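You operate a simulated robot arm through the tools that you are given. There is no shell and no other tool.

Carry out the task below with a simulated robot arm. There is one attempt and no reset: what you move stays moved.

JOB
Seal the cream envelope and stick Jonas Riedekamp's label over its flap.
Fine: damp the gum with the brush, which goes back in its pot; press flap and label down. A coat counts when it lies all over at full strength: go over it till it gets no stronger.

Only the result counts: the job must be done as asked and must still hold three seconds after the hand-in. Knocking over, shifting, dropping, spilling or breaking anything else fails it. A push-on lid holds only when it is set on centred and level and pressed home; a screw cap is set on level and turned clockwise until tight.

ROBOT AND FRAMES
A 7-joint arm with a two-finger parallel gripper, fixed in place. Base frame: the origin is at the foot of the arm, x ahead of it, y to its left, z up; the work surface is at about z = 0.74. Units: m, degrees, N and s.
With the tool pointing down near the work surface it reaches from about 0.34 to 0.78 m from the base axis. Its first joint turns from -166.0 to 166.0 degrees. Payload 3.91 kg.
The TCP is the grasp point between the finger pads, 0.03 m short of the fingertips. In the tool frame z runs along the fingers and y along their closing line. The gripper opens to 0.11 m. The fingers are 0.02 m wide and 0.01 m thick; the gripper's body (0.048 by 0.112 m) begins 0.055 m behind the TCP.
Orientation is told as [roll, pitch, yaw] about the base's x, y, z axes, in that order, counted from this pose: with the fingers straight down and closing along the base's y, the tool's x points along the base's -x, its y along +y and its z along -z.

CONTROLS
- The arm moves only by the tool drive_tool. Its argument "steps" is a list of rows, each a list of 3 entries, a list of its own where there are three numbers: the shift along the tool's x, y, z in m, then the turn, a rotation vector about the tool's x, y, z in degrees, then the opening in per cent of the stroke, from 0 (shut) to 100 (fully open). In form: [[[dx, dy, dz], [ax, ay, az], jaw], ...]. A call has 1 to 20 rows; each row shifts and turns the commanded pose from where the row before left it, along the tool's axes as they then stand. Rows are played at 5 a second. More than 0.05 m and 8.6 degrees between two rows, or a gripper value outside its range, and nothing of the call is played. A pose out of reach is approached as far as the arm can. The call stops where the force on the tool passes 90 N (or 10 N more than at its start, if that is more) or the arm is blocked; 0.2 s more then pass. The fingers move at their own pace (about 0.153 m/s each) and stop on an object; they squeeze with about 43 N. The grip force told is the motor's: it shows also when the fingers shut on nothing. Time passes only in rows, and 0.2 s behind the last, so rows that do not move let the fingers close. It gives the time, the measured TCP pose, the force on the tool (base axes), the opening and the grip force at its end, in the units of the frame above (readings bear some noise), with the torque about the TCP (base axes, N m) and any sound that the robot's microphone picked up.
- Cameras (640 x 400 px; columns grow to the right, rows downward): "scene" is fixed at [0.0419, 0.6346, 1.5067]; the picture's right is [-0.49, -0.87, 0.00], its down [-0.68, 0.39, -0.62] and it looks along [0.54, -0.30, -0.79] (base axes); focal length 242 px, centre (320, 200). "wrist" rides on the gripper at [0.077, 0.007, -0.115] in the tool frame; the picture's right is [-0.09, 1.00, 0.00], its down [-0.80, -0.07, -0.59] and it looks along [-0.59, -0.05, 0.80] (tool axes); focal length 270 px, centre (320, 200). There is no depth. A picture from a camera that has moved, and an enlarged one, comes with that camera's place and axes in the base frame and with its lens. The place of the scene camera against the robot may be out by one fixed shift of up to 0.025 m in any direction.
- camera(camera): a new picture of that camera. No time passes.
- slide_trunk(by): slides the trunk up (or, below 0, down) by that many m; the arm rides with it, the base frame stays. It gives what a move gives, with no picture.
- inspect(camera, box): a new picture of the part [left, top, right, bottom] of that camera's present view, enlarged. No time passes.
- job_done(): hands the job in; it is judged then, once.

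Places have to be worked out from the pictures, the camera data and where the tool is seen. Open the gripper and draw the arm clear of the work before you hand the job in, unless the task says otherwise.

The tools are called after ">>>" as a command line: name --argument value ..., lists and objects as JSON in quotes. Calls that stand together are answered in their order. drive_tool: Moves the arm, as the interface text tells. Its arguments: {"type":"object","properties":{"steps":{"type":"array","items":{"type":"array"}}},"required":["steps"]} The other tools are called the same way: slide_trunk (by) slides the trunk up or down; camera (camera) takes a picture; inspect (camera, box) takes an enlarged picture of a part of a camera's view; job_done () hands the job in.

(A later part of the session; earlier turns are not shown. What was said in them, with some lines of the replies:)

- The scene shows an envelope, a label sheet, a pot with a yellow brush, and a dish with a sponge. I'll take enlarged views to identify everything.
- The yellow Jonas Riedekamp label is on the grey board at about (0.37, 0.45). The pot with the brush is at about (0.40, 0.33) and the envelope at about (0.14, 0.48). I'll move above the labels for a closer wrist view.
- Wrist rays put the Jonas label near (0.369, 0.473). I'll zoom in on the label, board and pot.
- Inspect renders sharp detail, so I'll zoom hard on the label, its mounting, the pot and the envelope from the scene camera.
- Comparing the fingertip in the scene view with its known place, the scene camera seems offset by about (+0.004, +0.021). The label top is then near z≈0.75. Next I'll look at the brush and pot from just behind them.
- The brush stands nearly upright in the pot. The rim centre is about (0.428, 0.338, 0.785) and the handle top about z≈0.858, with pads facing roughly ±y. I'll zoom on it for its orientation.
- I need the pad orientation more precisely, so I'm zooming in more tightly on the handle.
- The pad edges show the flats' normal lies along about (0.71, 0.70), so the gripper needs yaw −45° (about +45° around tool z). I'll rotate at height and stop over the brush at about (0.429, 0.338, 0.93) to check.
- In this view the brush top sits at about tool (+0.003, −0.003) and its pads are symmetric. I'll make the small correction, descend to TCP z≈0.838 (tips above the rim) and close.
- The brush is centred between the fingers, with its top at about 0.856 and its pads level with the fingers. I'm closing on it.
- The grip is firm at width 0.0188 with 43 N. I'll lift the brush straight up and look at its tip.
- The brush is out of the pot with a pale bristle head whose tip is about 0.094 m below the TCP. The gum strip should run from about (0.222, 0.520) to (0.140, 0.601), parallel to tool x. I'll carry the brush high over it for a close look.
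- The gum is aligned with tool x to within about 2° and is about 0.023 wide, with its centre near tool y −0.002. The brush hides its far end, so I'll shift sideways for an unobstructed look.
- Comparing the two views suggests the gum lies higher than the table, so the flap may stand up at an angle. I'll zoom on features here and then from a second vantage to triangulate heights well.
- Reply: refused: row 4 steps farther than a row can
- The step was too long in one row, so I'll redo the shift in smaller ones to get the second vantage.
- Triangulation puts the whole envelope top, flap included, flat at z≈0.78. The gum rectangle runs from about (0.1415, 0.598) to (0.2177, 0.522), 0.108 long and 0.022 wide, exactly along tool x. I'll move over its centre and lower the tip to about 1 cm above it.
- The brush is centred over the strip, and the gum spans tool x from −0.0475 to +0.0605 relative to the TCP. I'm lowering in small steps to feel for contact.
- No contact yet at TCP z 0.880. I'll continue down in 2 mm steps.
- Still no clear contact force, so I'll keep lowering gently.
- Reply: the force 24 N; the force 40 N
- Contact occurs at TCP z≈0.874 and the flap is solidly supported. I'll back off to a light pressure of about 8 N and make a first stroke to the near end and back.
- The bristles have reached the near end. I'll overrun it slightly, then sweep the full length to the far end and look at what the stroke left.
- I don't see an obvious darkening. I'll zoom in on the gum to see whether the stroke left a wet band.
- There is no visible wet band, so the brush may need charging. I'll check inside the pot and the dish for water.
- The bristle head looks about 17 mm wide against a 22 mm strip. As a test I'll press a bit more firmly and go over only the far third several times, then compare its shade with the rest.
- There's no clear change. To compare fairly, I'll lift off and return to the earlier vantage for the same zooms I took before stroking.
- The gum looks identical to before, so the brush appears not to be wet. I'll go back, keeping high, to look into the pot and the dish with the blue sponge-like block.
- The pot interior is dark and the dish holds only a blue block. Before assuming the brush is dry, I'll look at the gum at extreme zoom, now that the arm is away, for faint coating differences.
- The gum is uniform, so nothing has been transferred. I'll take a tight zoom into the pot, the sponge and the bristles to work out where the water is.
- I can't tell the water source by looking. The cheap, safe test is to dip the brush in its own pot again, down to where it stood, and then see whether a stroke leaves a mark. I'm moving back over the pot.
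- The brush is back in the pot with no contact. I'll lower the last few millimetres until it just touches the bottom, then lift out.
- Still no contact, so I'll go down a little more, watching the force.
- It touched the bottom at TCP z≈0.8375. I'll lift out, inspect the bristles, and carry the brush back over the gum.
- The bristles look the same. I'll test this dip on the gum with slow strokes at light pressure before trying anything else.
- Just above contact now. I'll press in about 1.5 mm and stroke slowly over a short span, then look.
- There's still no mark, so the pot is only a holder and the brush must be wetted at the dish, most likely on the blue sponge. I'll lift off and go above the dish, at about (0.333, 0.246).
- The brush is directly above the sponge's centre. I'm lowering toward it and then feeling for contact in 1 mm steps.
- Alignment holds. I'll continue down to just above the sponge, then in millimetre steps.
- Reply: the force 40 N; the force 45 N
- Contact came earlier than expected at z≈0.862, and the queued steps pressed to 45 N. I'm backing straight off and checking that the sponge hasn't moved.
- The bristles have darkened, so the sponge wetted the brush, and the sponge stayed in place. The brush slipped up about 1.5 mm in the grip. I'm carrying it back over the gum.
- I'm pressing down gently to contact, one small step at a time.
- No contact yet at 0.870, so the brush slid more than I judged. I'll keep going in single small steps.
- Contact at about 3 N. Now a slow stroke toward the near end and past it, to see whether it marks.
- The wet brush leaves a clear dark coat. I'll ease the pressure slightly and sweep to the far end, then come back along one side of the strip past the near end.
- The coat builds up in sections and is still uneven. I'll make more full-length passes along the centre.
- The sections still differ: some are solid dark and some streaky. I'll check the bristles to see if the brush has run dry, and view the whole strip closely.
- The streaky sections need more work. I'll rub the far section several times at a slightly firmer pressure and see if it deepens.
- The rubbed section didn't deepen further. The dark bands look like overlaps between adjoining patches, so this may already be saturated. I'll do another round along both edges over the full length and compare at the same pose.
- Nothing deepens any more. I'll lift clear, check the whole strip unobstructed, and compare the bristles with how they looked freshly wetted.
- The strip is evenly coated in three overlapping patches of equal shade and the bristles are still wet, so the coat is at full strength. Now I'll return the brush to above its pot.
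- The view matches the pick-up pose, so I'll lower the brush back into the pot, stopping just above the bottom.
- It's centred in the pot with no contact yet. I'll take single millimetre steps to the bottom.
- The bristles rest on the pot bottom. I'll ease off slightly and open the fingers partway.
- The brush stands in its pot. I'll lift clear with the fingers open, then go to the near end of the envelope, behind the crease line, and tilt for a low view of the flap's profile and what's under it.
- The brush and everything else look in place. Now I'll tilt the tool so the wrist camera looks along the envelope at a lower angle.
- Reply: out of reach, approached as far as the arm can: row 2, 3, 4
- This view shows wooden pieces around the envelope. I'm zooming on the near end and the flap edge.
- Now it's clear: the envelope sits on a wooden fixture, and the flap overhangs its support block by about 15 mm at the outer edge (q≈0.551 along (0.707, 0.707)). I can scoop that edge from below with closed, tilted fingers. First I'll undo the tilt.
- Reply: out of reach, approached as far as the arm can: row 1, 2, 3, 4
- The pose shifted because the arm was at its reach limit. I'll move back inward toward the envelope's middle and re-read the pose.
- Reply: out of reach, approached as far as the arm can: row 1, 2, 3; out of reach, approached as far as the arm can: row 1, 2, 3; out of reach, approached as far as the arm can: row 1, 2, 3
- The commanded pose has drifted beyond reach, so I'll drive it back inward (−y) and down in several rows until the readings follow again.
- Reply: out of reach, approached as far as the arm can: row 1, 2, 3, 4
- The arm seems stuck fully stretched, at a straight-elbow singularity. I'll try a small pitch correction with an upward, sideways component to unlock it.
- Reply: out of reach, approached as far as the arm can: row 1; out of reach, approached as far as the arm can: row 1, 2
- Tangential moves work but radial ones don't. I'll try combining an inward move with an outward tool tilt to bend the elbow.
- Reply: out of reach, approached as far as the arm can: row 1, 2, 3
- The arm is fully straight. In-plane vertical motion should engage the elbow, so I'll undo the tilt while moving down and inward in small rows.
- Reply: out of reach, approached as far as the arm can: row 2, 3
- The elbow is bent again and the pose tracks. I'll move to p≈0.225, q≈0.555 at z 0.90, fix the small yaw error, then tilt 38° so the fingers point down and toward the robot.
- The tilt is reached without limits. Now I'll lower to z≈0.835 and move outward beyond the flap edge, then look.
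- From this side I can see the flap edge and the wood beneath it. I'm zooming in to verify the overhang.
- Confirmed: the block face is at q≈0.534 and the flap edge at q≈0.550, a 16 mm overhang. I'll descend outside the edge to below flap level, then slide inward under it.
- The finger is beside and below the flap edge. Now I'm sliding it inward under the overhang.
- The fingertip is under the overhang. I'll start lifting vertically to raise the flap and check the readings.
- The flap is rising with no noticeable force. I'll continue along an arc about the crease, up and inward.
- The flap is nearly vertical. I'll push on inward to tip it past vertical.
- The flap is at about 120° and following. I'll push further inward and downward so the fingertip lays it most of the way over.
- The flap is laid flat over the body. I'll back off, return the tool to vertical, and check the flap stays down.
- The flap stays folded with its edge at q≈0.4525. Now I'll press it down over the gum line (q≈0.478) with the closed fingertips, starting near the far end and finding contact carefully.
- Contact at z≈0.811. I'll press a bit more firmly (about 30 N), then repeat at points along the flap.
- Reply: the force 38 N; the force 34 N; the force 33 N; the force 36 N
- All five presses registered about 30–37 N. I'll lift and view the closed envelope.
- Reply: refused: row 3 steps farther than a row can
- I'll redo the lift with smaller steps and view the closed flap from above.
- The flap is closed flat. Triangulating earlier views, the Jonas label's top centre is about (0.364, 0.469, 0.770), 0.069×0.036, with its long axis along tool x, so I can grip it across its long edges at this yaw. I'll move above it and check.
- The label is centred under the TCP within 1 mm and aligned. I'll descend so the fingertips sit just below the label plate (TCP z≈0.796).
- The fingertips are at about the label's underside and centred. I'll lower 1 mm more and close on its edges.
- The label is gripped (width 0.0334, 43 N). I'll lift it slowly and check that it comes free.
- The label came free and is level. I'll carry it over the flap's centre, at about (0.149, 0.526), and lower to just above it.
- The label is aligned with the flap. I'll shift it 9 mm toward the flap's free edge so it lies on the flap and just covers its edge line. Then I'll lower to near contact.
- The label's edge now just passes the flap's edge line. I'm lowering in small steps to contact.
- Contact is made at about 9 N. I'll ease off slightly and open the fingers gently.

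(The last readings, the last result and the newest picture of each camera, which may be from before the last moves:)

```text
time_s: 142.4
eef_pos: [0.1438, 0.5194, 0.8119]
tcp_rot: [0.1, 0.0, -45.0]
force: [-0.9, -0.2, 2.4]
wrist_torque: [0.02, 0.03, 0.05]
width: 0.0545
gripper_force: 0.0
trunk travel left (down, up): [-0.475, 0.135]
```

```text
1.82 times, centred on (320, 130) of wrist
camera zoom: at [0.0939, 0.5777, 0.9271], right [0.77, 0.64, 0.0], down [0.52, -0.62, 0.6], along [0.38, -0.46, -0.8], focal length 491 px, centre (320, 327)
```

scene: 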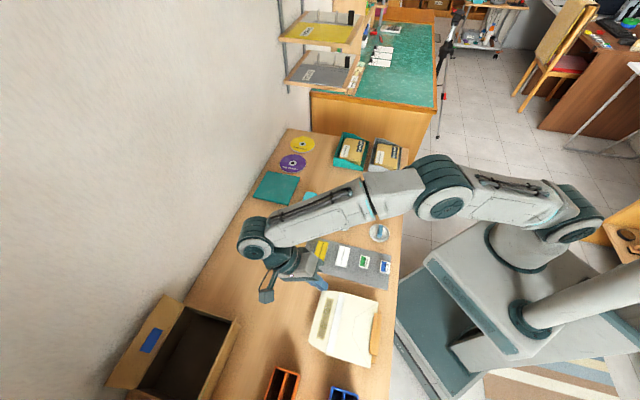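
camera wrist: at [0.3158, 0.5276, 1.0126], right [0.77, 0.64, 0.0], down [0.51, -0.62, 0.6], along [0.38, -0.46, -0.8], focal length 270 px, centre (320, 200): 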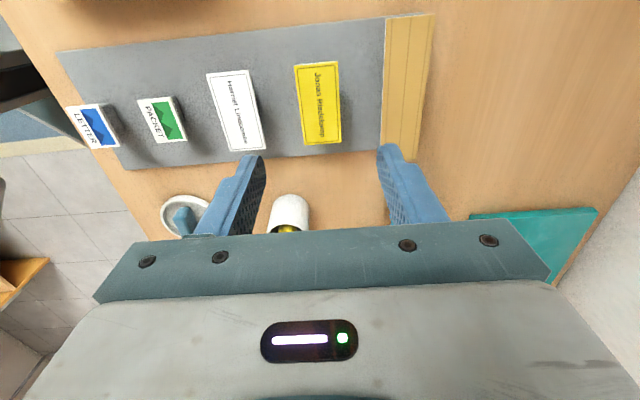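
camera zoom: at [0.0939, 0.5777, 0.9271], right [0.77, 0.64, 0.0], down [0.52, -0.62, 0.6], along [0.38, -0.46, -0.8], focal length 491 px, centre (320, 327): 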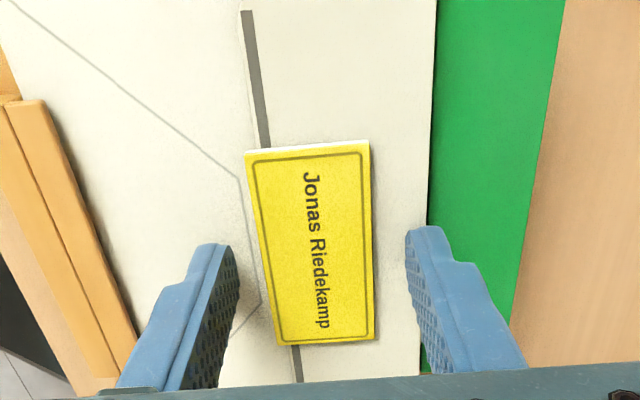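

The label is released and lying flat on the flap. I'll lift, close the fingers, and come down to press it.

>>> drive_tool --steps '[[[0, 0, -0.01], [0, 0, 0], 50], [[0, 0, -0.03], [0, 0, 0], 50], [[0, 0, -0.02], [0, 0, 0], 20], [[0, 0, 0], [0, 0, 0], 0], [[0, 0, 0], [0, 0, 0], 0], [[0, 0, 0], [0, 0, 0], 0]]'

>>> inspect --camera "wrist" --box '[210, 0, 430, 220]'

>>> drive_tool --steps '[[[0, 0.003, 0.035], [0, 0, 0], 0], [[0, 0, 0.014], [0, 0, 0], 0], [[0, 0, 0], [0, 0, 0], 0]]'

```text
time_s: 143.8
eef_pos: [0.1427, 0.5194, 0.8704]
tcp_rot: [0.0, -0.2, -45.0]
force: [-0.2, 0.8, 0.1]
wrist_torque: [0.0, 0.0, -0.04]
width: 0.0
gripper_force: 37.3
trunk travel left (down, up): [-0.475, 0.135]
```

```text
1.82 times, centred on (320, 110) of wrist
camera zoom: at [0.0939, 0.5776, 0.9863], right [0.77, 0.64, 0.0], down [0.52, -0.62, 0.6], along [0.38, -0.46, -0.8], focal length 491 px, centre (320, 364)
```

zoom: 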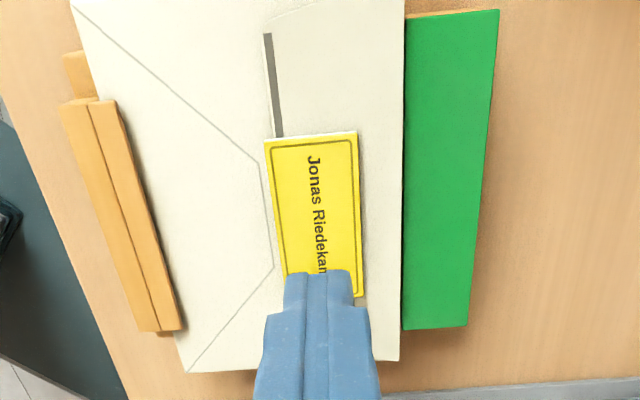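

```text
time_s: 144.6
eef_pos: [0.1443, 0.5216, 0.8205]
tcp_rot: [0.0, -0.1, -45.0]
force: [0.2, 0.3, 0.0]
wrist_torque: [-0.02, -0.02, 0.0]
width: 0.0
gripper_force: 38.0
trunk travel left (down, up): [-0.475, 0.135]
```

The label lies square along the flap edge. Now I'll press down over its centre in small steps.

>>> drive_tool --steps '[[[0, 0, 0.002], [0, 0, 0], 0], [[0, 0, 0.0015], [0, 0, 0], 0], [[0, 0, 0], [0, 0, 0], 0]]'

```text
time_s: 145.4
eef_pos: [0.1451, 0.5213, 0.8182]
tcp_rot: [0.0, -0.2, -45.0]
force: [-0.1, 0.4, -0.2]
wrist_torque: [-0.01, 0.01, 0.04]
width: 0.0001
gripper_force: 37.6
trunk travel left (down, up): [-0.475, 0.135]
```

>>> drive_tool --steps '[[[0, 0, 0.0015], [0, 0, 0], 0], [[0, 0, 0.001], [0, 0, 0], 0], [[0, 0, 0], [0, 0, 0], 0]]'

```text
time_s: 146.2
eef_pos: [0.1444, 0.523, 0.8159]
tcp_rot: [0.0, -0.1, -45.1]
force: [-0.1, -0.2, 0.4]
wrist_torque: [0.0, 0.0, -0.02]
width: 0.0
gripper_force: 37.7
trunk travel left (down, up): [-0.475, 0.135]
```

>>> drive_tool --steps '[[[0, 0, 0.0015], [0, 0, 0], 0], [[0, 0, 0.0005], [0, 0, 0], 0], [[0, 0, 0], [0, 0, 0], 0]]'

```text
time_s: 147.0
eef_pos: [0.145, 0.5214, 0.8153]
tcp_rot: [0.0, 0.0, -45.0]
force: [-0.1, 0.4, 6.0]
wrist_torque: [0.0, 0.06, 0.01]
width: 0.0
gripper_force: 38.2
trunk travel left (down, up): [-0.475, 0.135]
```

Contact with the label. I'll press to about 35 N, hold, then press toward both ends of the label.

>>> drive_tool --steps '[[[0, 0, 0.002], [0, 0, 0], 0], [[0, 0, 0.0015], [0, 0, 0], 0], [[0, 0, 0], [0, 0, 0], 0], [[0, 0, 0], [0, 0, 0], 0], [[0, 0, 0], [0, 0, 0], 0]]'

>>> drive_tool --steps '[[[0, 0, -0.01], [0, 0, 0], 0], [[0.022, 0, 0], [0, 0, 0], 0], [[0, 0, 0.005], [0, 0, 0], 0], [[0, 0, 0.005], [0, 0, 0], 0], [[0, 0, 0], [0, 0, 0], 0], [[0, 0, 0], [0, 0, 0], 0]]'

>>> drive_tool --steps '[[[0, 0, -0.01], [0, 0, 0], 0], [[-0.044, 0, 0], [0, 0, 0], 0], [[0, 0, 0.005], [0, 0, 0], 0], [[0, 0, 0.005], [0, 0, 0], 0], [[0, 0, 0], [0, 0, 0], 0], [[0, 0, 0], [0, 0, 0], 0]]'

```text
time_s: 148.2
eef_pos: [0.1456, 0.5216, 0.8133]
tcp_rot: [0.3, 0.1, -45.1]
force: [1.7, 3.1, 37.8]
wrist_torque: [0.13, -0.06, 0.01]
width: 0.0
gripper_force: 37.6
trunk travel left (down, up): [-0.475, 0.135]
```

```text
time_s: 149.6
eef_pos: [0.129, 0.5359, 0.8137]
tcp_rot: [0.2, 0.2, -45.0]
force: [-1.5, -3.7, 28.6]
wrist_torque: [-0.21, -0.09, -0.12]
width: 0.0
gripper_force: 38.0
trunk travel left (down, up): [-0.475, 0.135]
```

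```text
time_s: 151.0
eef_pos: [0.16, 0.5045, 0.8145]
tcp_rot: [0.2, 0.1, -45.0]
force: [1.3, -0.2, 32.8]
wrist_torque: [0.1, 0.03, 0.0]
width: 0.0
gripper_force: 38.4
trunk travel left (down, up): [-0.475, 0.135]
```

All three presses registered. I'll lift away, open the gripper and draw clear, then inspect everything.

>>> drive_tool --steps '[[[0, 0, -0.01], [0, 0, 0], 0], [[0, 0, -0.04], [0, 0, 0], 20], [[0, 0, -0.04], [0, 0, 0], 60], [[-0.03, 0.03, -0.02], [0, 0, 0], 60], [[-0.03, 0.03, -0.02], [0, 0, 0], 60], [[0, 0, 0], [0, 0, 0], 60]]'

>>> inspect --camera "wrist" --box '[140, 0, 360, 200]'

>>> inspect --camera "scene" --box '[290, 270, 400, 370]'

>>> camera --camera "scene"

```text
time_s: 152.4
eef_pos: [0.2463, 0.5067, 0.9414]
tcp_rot: [-0.2, -0.1, -44.9]
force: [-0.3, 0.2, -0.4]
wrist_torque: [0.0, -0.02, -0.01]
width: 0.0661
gripper_force: 0.1
trunk travel left (down, up): [-0.475, 0.135]
```

```text
2.00 times, centred on (250, 100) of wrist
camera zoom: at [0.197, 0.5643, 1.057], right [0.77, 0.64, 0.0], down [0.52, -0.61, 0.6], along [0.38, -0.46, -0.8], focal length 541 px, centre (460, 400)
```

zoom: 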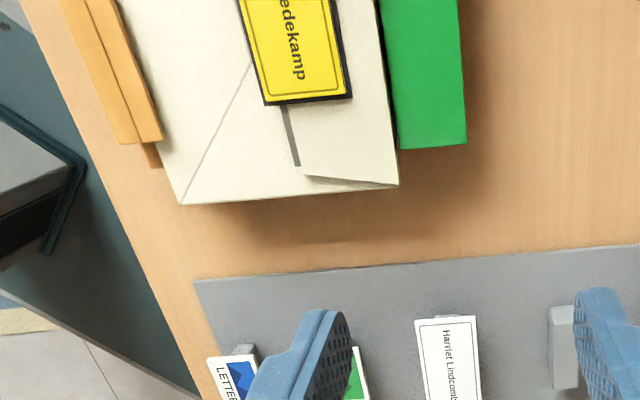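

```text
4.00 times, centred on (345, 320) of scene
camera zoom: at [0.0419, 0.6346, 1.5067], right [-0.49, -0.87, 0.0], down [-0.68, 0.39, -0.62], along [0.54, -0.3, -0.79], focal length 969 px, centre (220, -280)
```

zoom: 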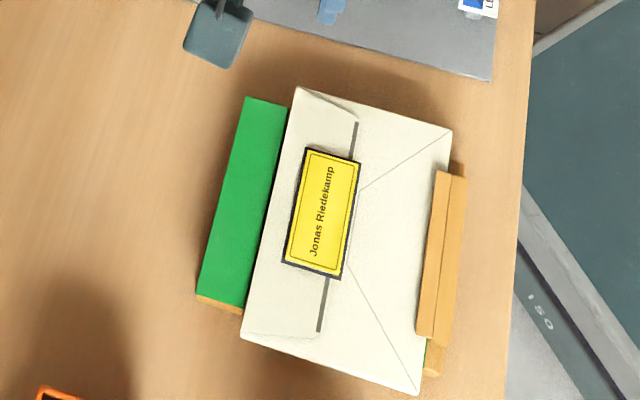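

```text
taken
```

scene: 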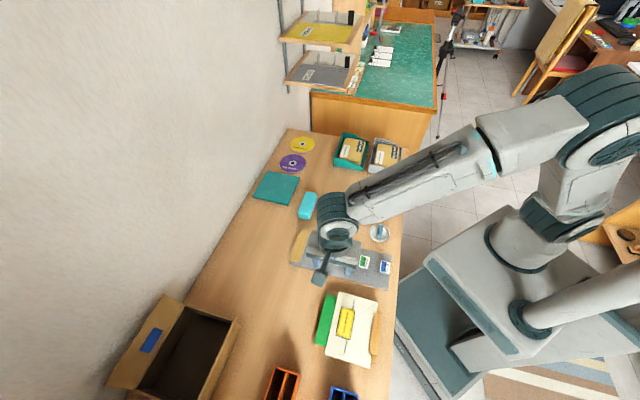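

The label shows a dark border and the flap a seal line, both apparently marking that they are stuck. I'll zoom in to double-check the envelope's position and the brush, dish and board.

>>> inspect --camera "scene" --box '[370, 320, 410, 370]'

>>> inspect --camera "scene" --box '[290, 280, 400, 380]'

>>> inspect --camera "scene" --box '[338, 288, 372, 352]'

```text
8.00 times, centred on (390, 345) of scene
camera zoom: at [0.0419, 0.6346, 1.5067], right [-0.49, -0.87, 0.0], down [-0.68, 0.39, -0.62], along [0.54, -0.3, -0.79], focal length 1937 px, centre (-240, -960)
```

zoom: 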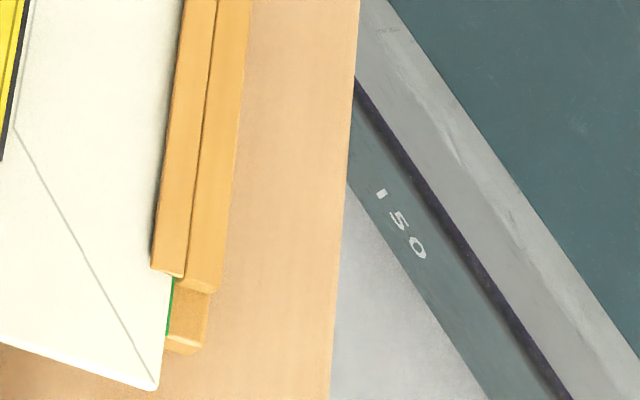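

```text
4.00 times, centred on (345, 330) of scene
camera zoom: at [0.0419, 0.6346, 1.5067], right [-0.49, -0.87, 0.0], down [-0.68, 0.39, -0.62], along [0.54, -0.3, -0.79], focal length 969 px, centre (220, -320)
```

zoom: 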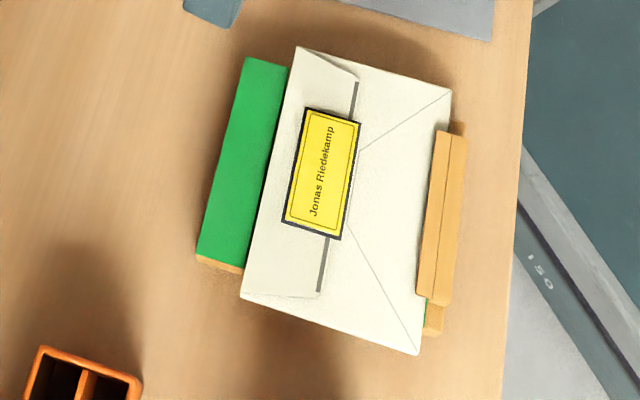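

```text
6.25 times, centred on (355, 320) of scene
camera zoom: at [0.0419, 0.6346, 1.5067], right [-0.49, -0.87, 0.0], down [-0.68, 0.39, -0.62], along [0.54, -0.3, -0.79], focal length 1513 px, centre (101, -550)
```

zoom: 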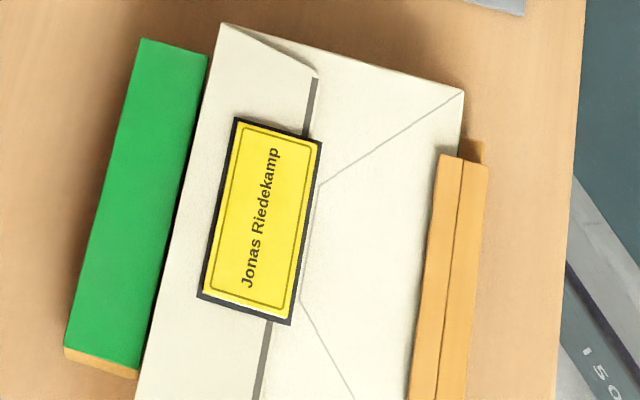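

The label is firmly placed with its border visible, and the envelope sits in its fixture. I'll raise the arm clear and check the rest of the table.

>>> drive_tool --steps '[[[0, 0, -0.045], [0, 0, 0], 80], [[0, 0, -0.045], [0, 0, 0], 100], [[0, 0, -0.045], [0, 0, 0], 100], [[-0.02, -0.03, -0.02], [0, 0, 0], 100], [[-0.02, -0.03, -0.02], [0, 0, 0], 100], [[-0.02, -0.03, 0], [0, 0, 0], 100], [[0, 0, 0], [0, 0, 0], 100]]'

>>> camera --camera "scene"

>>> inspect --camera "scene" --box '[280, 170, 410, 300]'

>>> camera --camera "wrist"

```text
time_s: 154.0
eef_pos: [0.2251, 0.4002, 1.1174]
tcp_rot: [-0.1, -0.1, -45.0]
force: [-0.7, 0.7, 1.1]
wrist_torque: [0.0, 0.02, -0.01]
width: 0.1101
gripper_force: 0.1
trunk travel left (down, up): [-0.475, 0.135]
```

```text
taken
```

scene: 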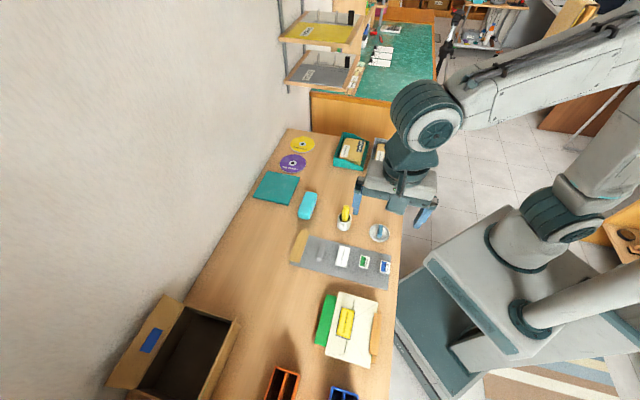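

```text
3.08 times, centred on (345, 235) of scene
camera zoom: at [0.0419, 0.6346, 1.5067], right [-0.49, -0.87, 0.0], down [-0.68, 0.39, -0.62], along [0.54, -0.3, -0.79], focal length 745 px, centre (243, 92)
```

zoom: 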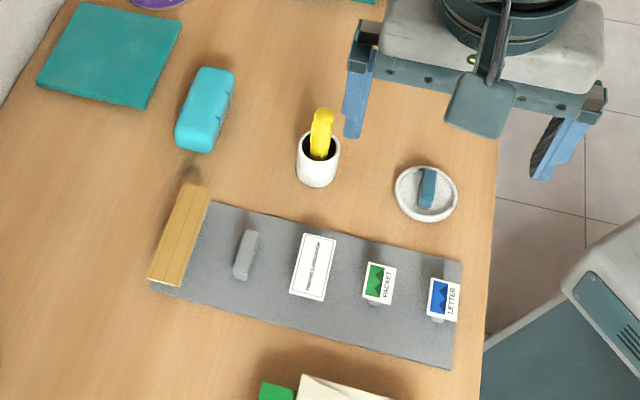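

```text
taken
camera wrist: at [0.1757, 0.4582, 1.2321], right [0.77, 0.64, 0.0], down [0.52, -0.62, 0.6], along [0.38, -0.46, -0.8], focal length 270 px, centre (320, 200)
```

wrist: 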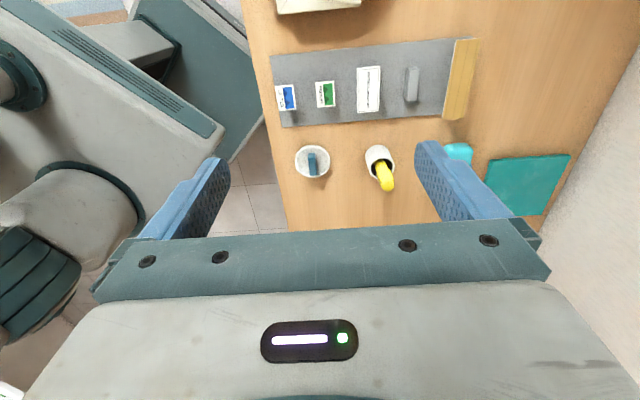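

Everything is in order: the flap is sealed with the label stuck over it, and the brush stands in its pot. The sponge, dish and other labels are in place, and the arm is clear with the gripper open. I'm handing in.

>>> job_done

```text
The job is handed in.
```

I sealed the cream envelope and stuck Jonas Riedekamp's yellow label over its flap. The job is handed in, but I haven't had a verdict back.

- **Gum:** The brush was dry when I took it from the pot, so I wetted it on the blue sponge in the dish. I then went over the whole gum strip until it got no darker. While I was wetting the brush, I briefly pressed the sponge to about 45 N. In the pictures it stayed in place.
- **Flap:** I folded the flap over and pressed it along its length at about 30–37 N. It stayed closed when I let go.
- **Label:** The label lies flat on the flap, set slightly toward its free edge so it just covers the edge line. I read "over its flap" that way. I pressed it at three points, and a dark border then appeared around it, which I took as a sign it had stuck.
- **Brush and table:** The brush is upright in its pot. In the last pictures nothing else on the table looked moved. The arm is clear and the gripper open.
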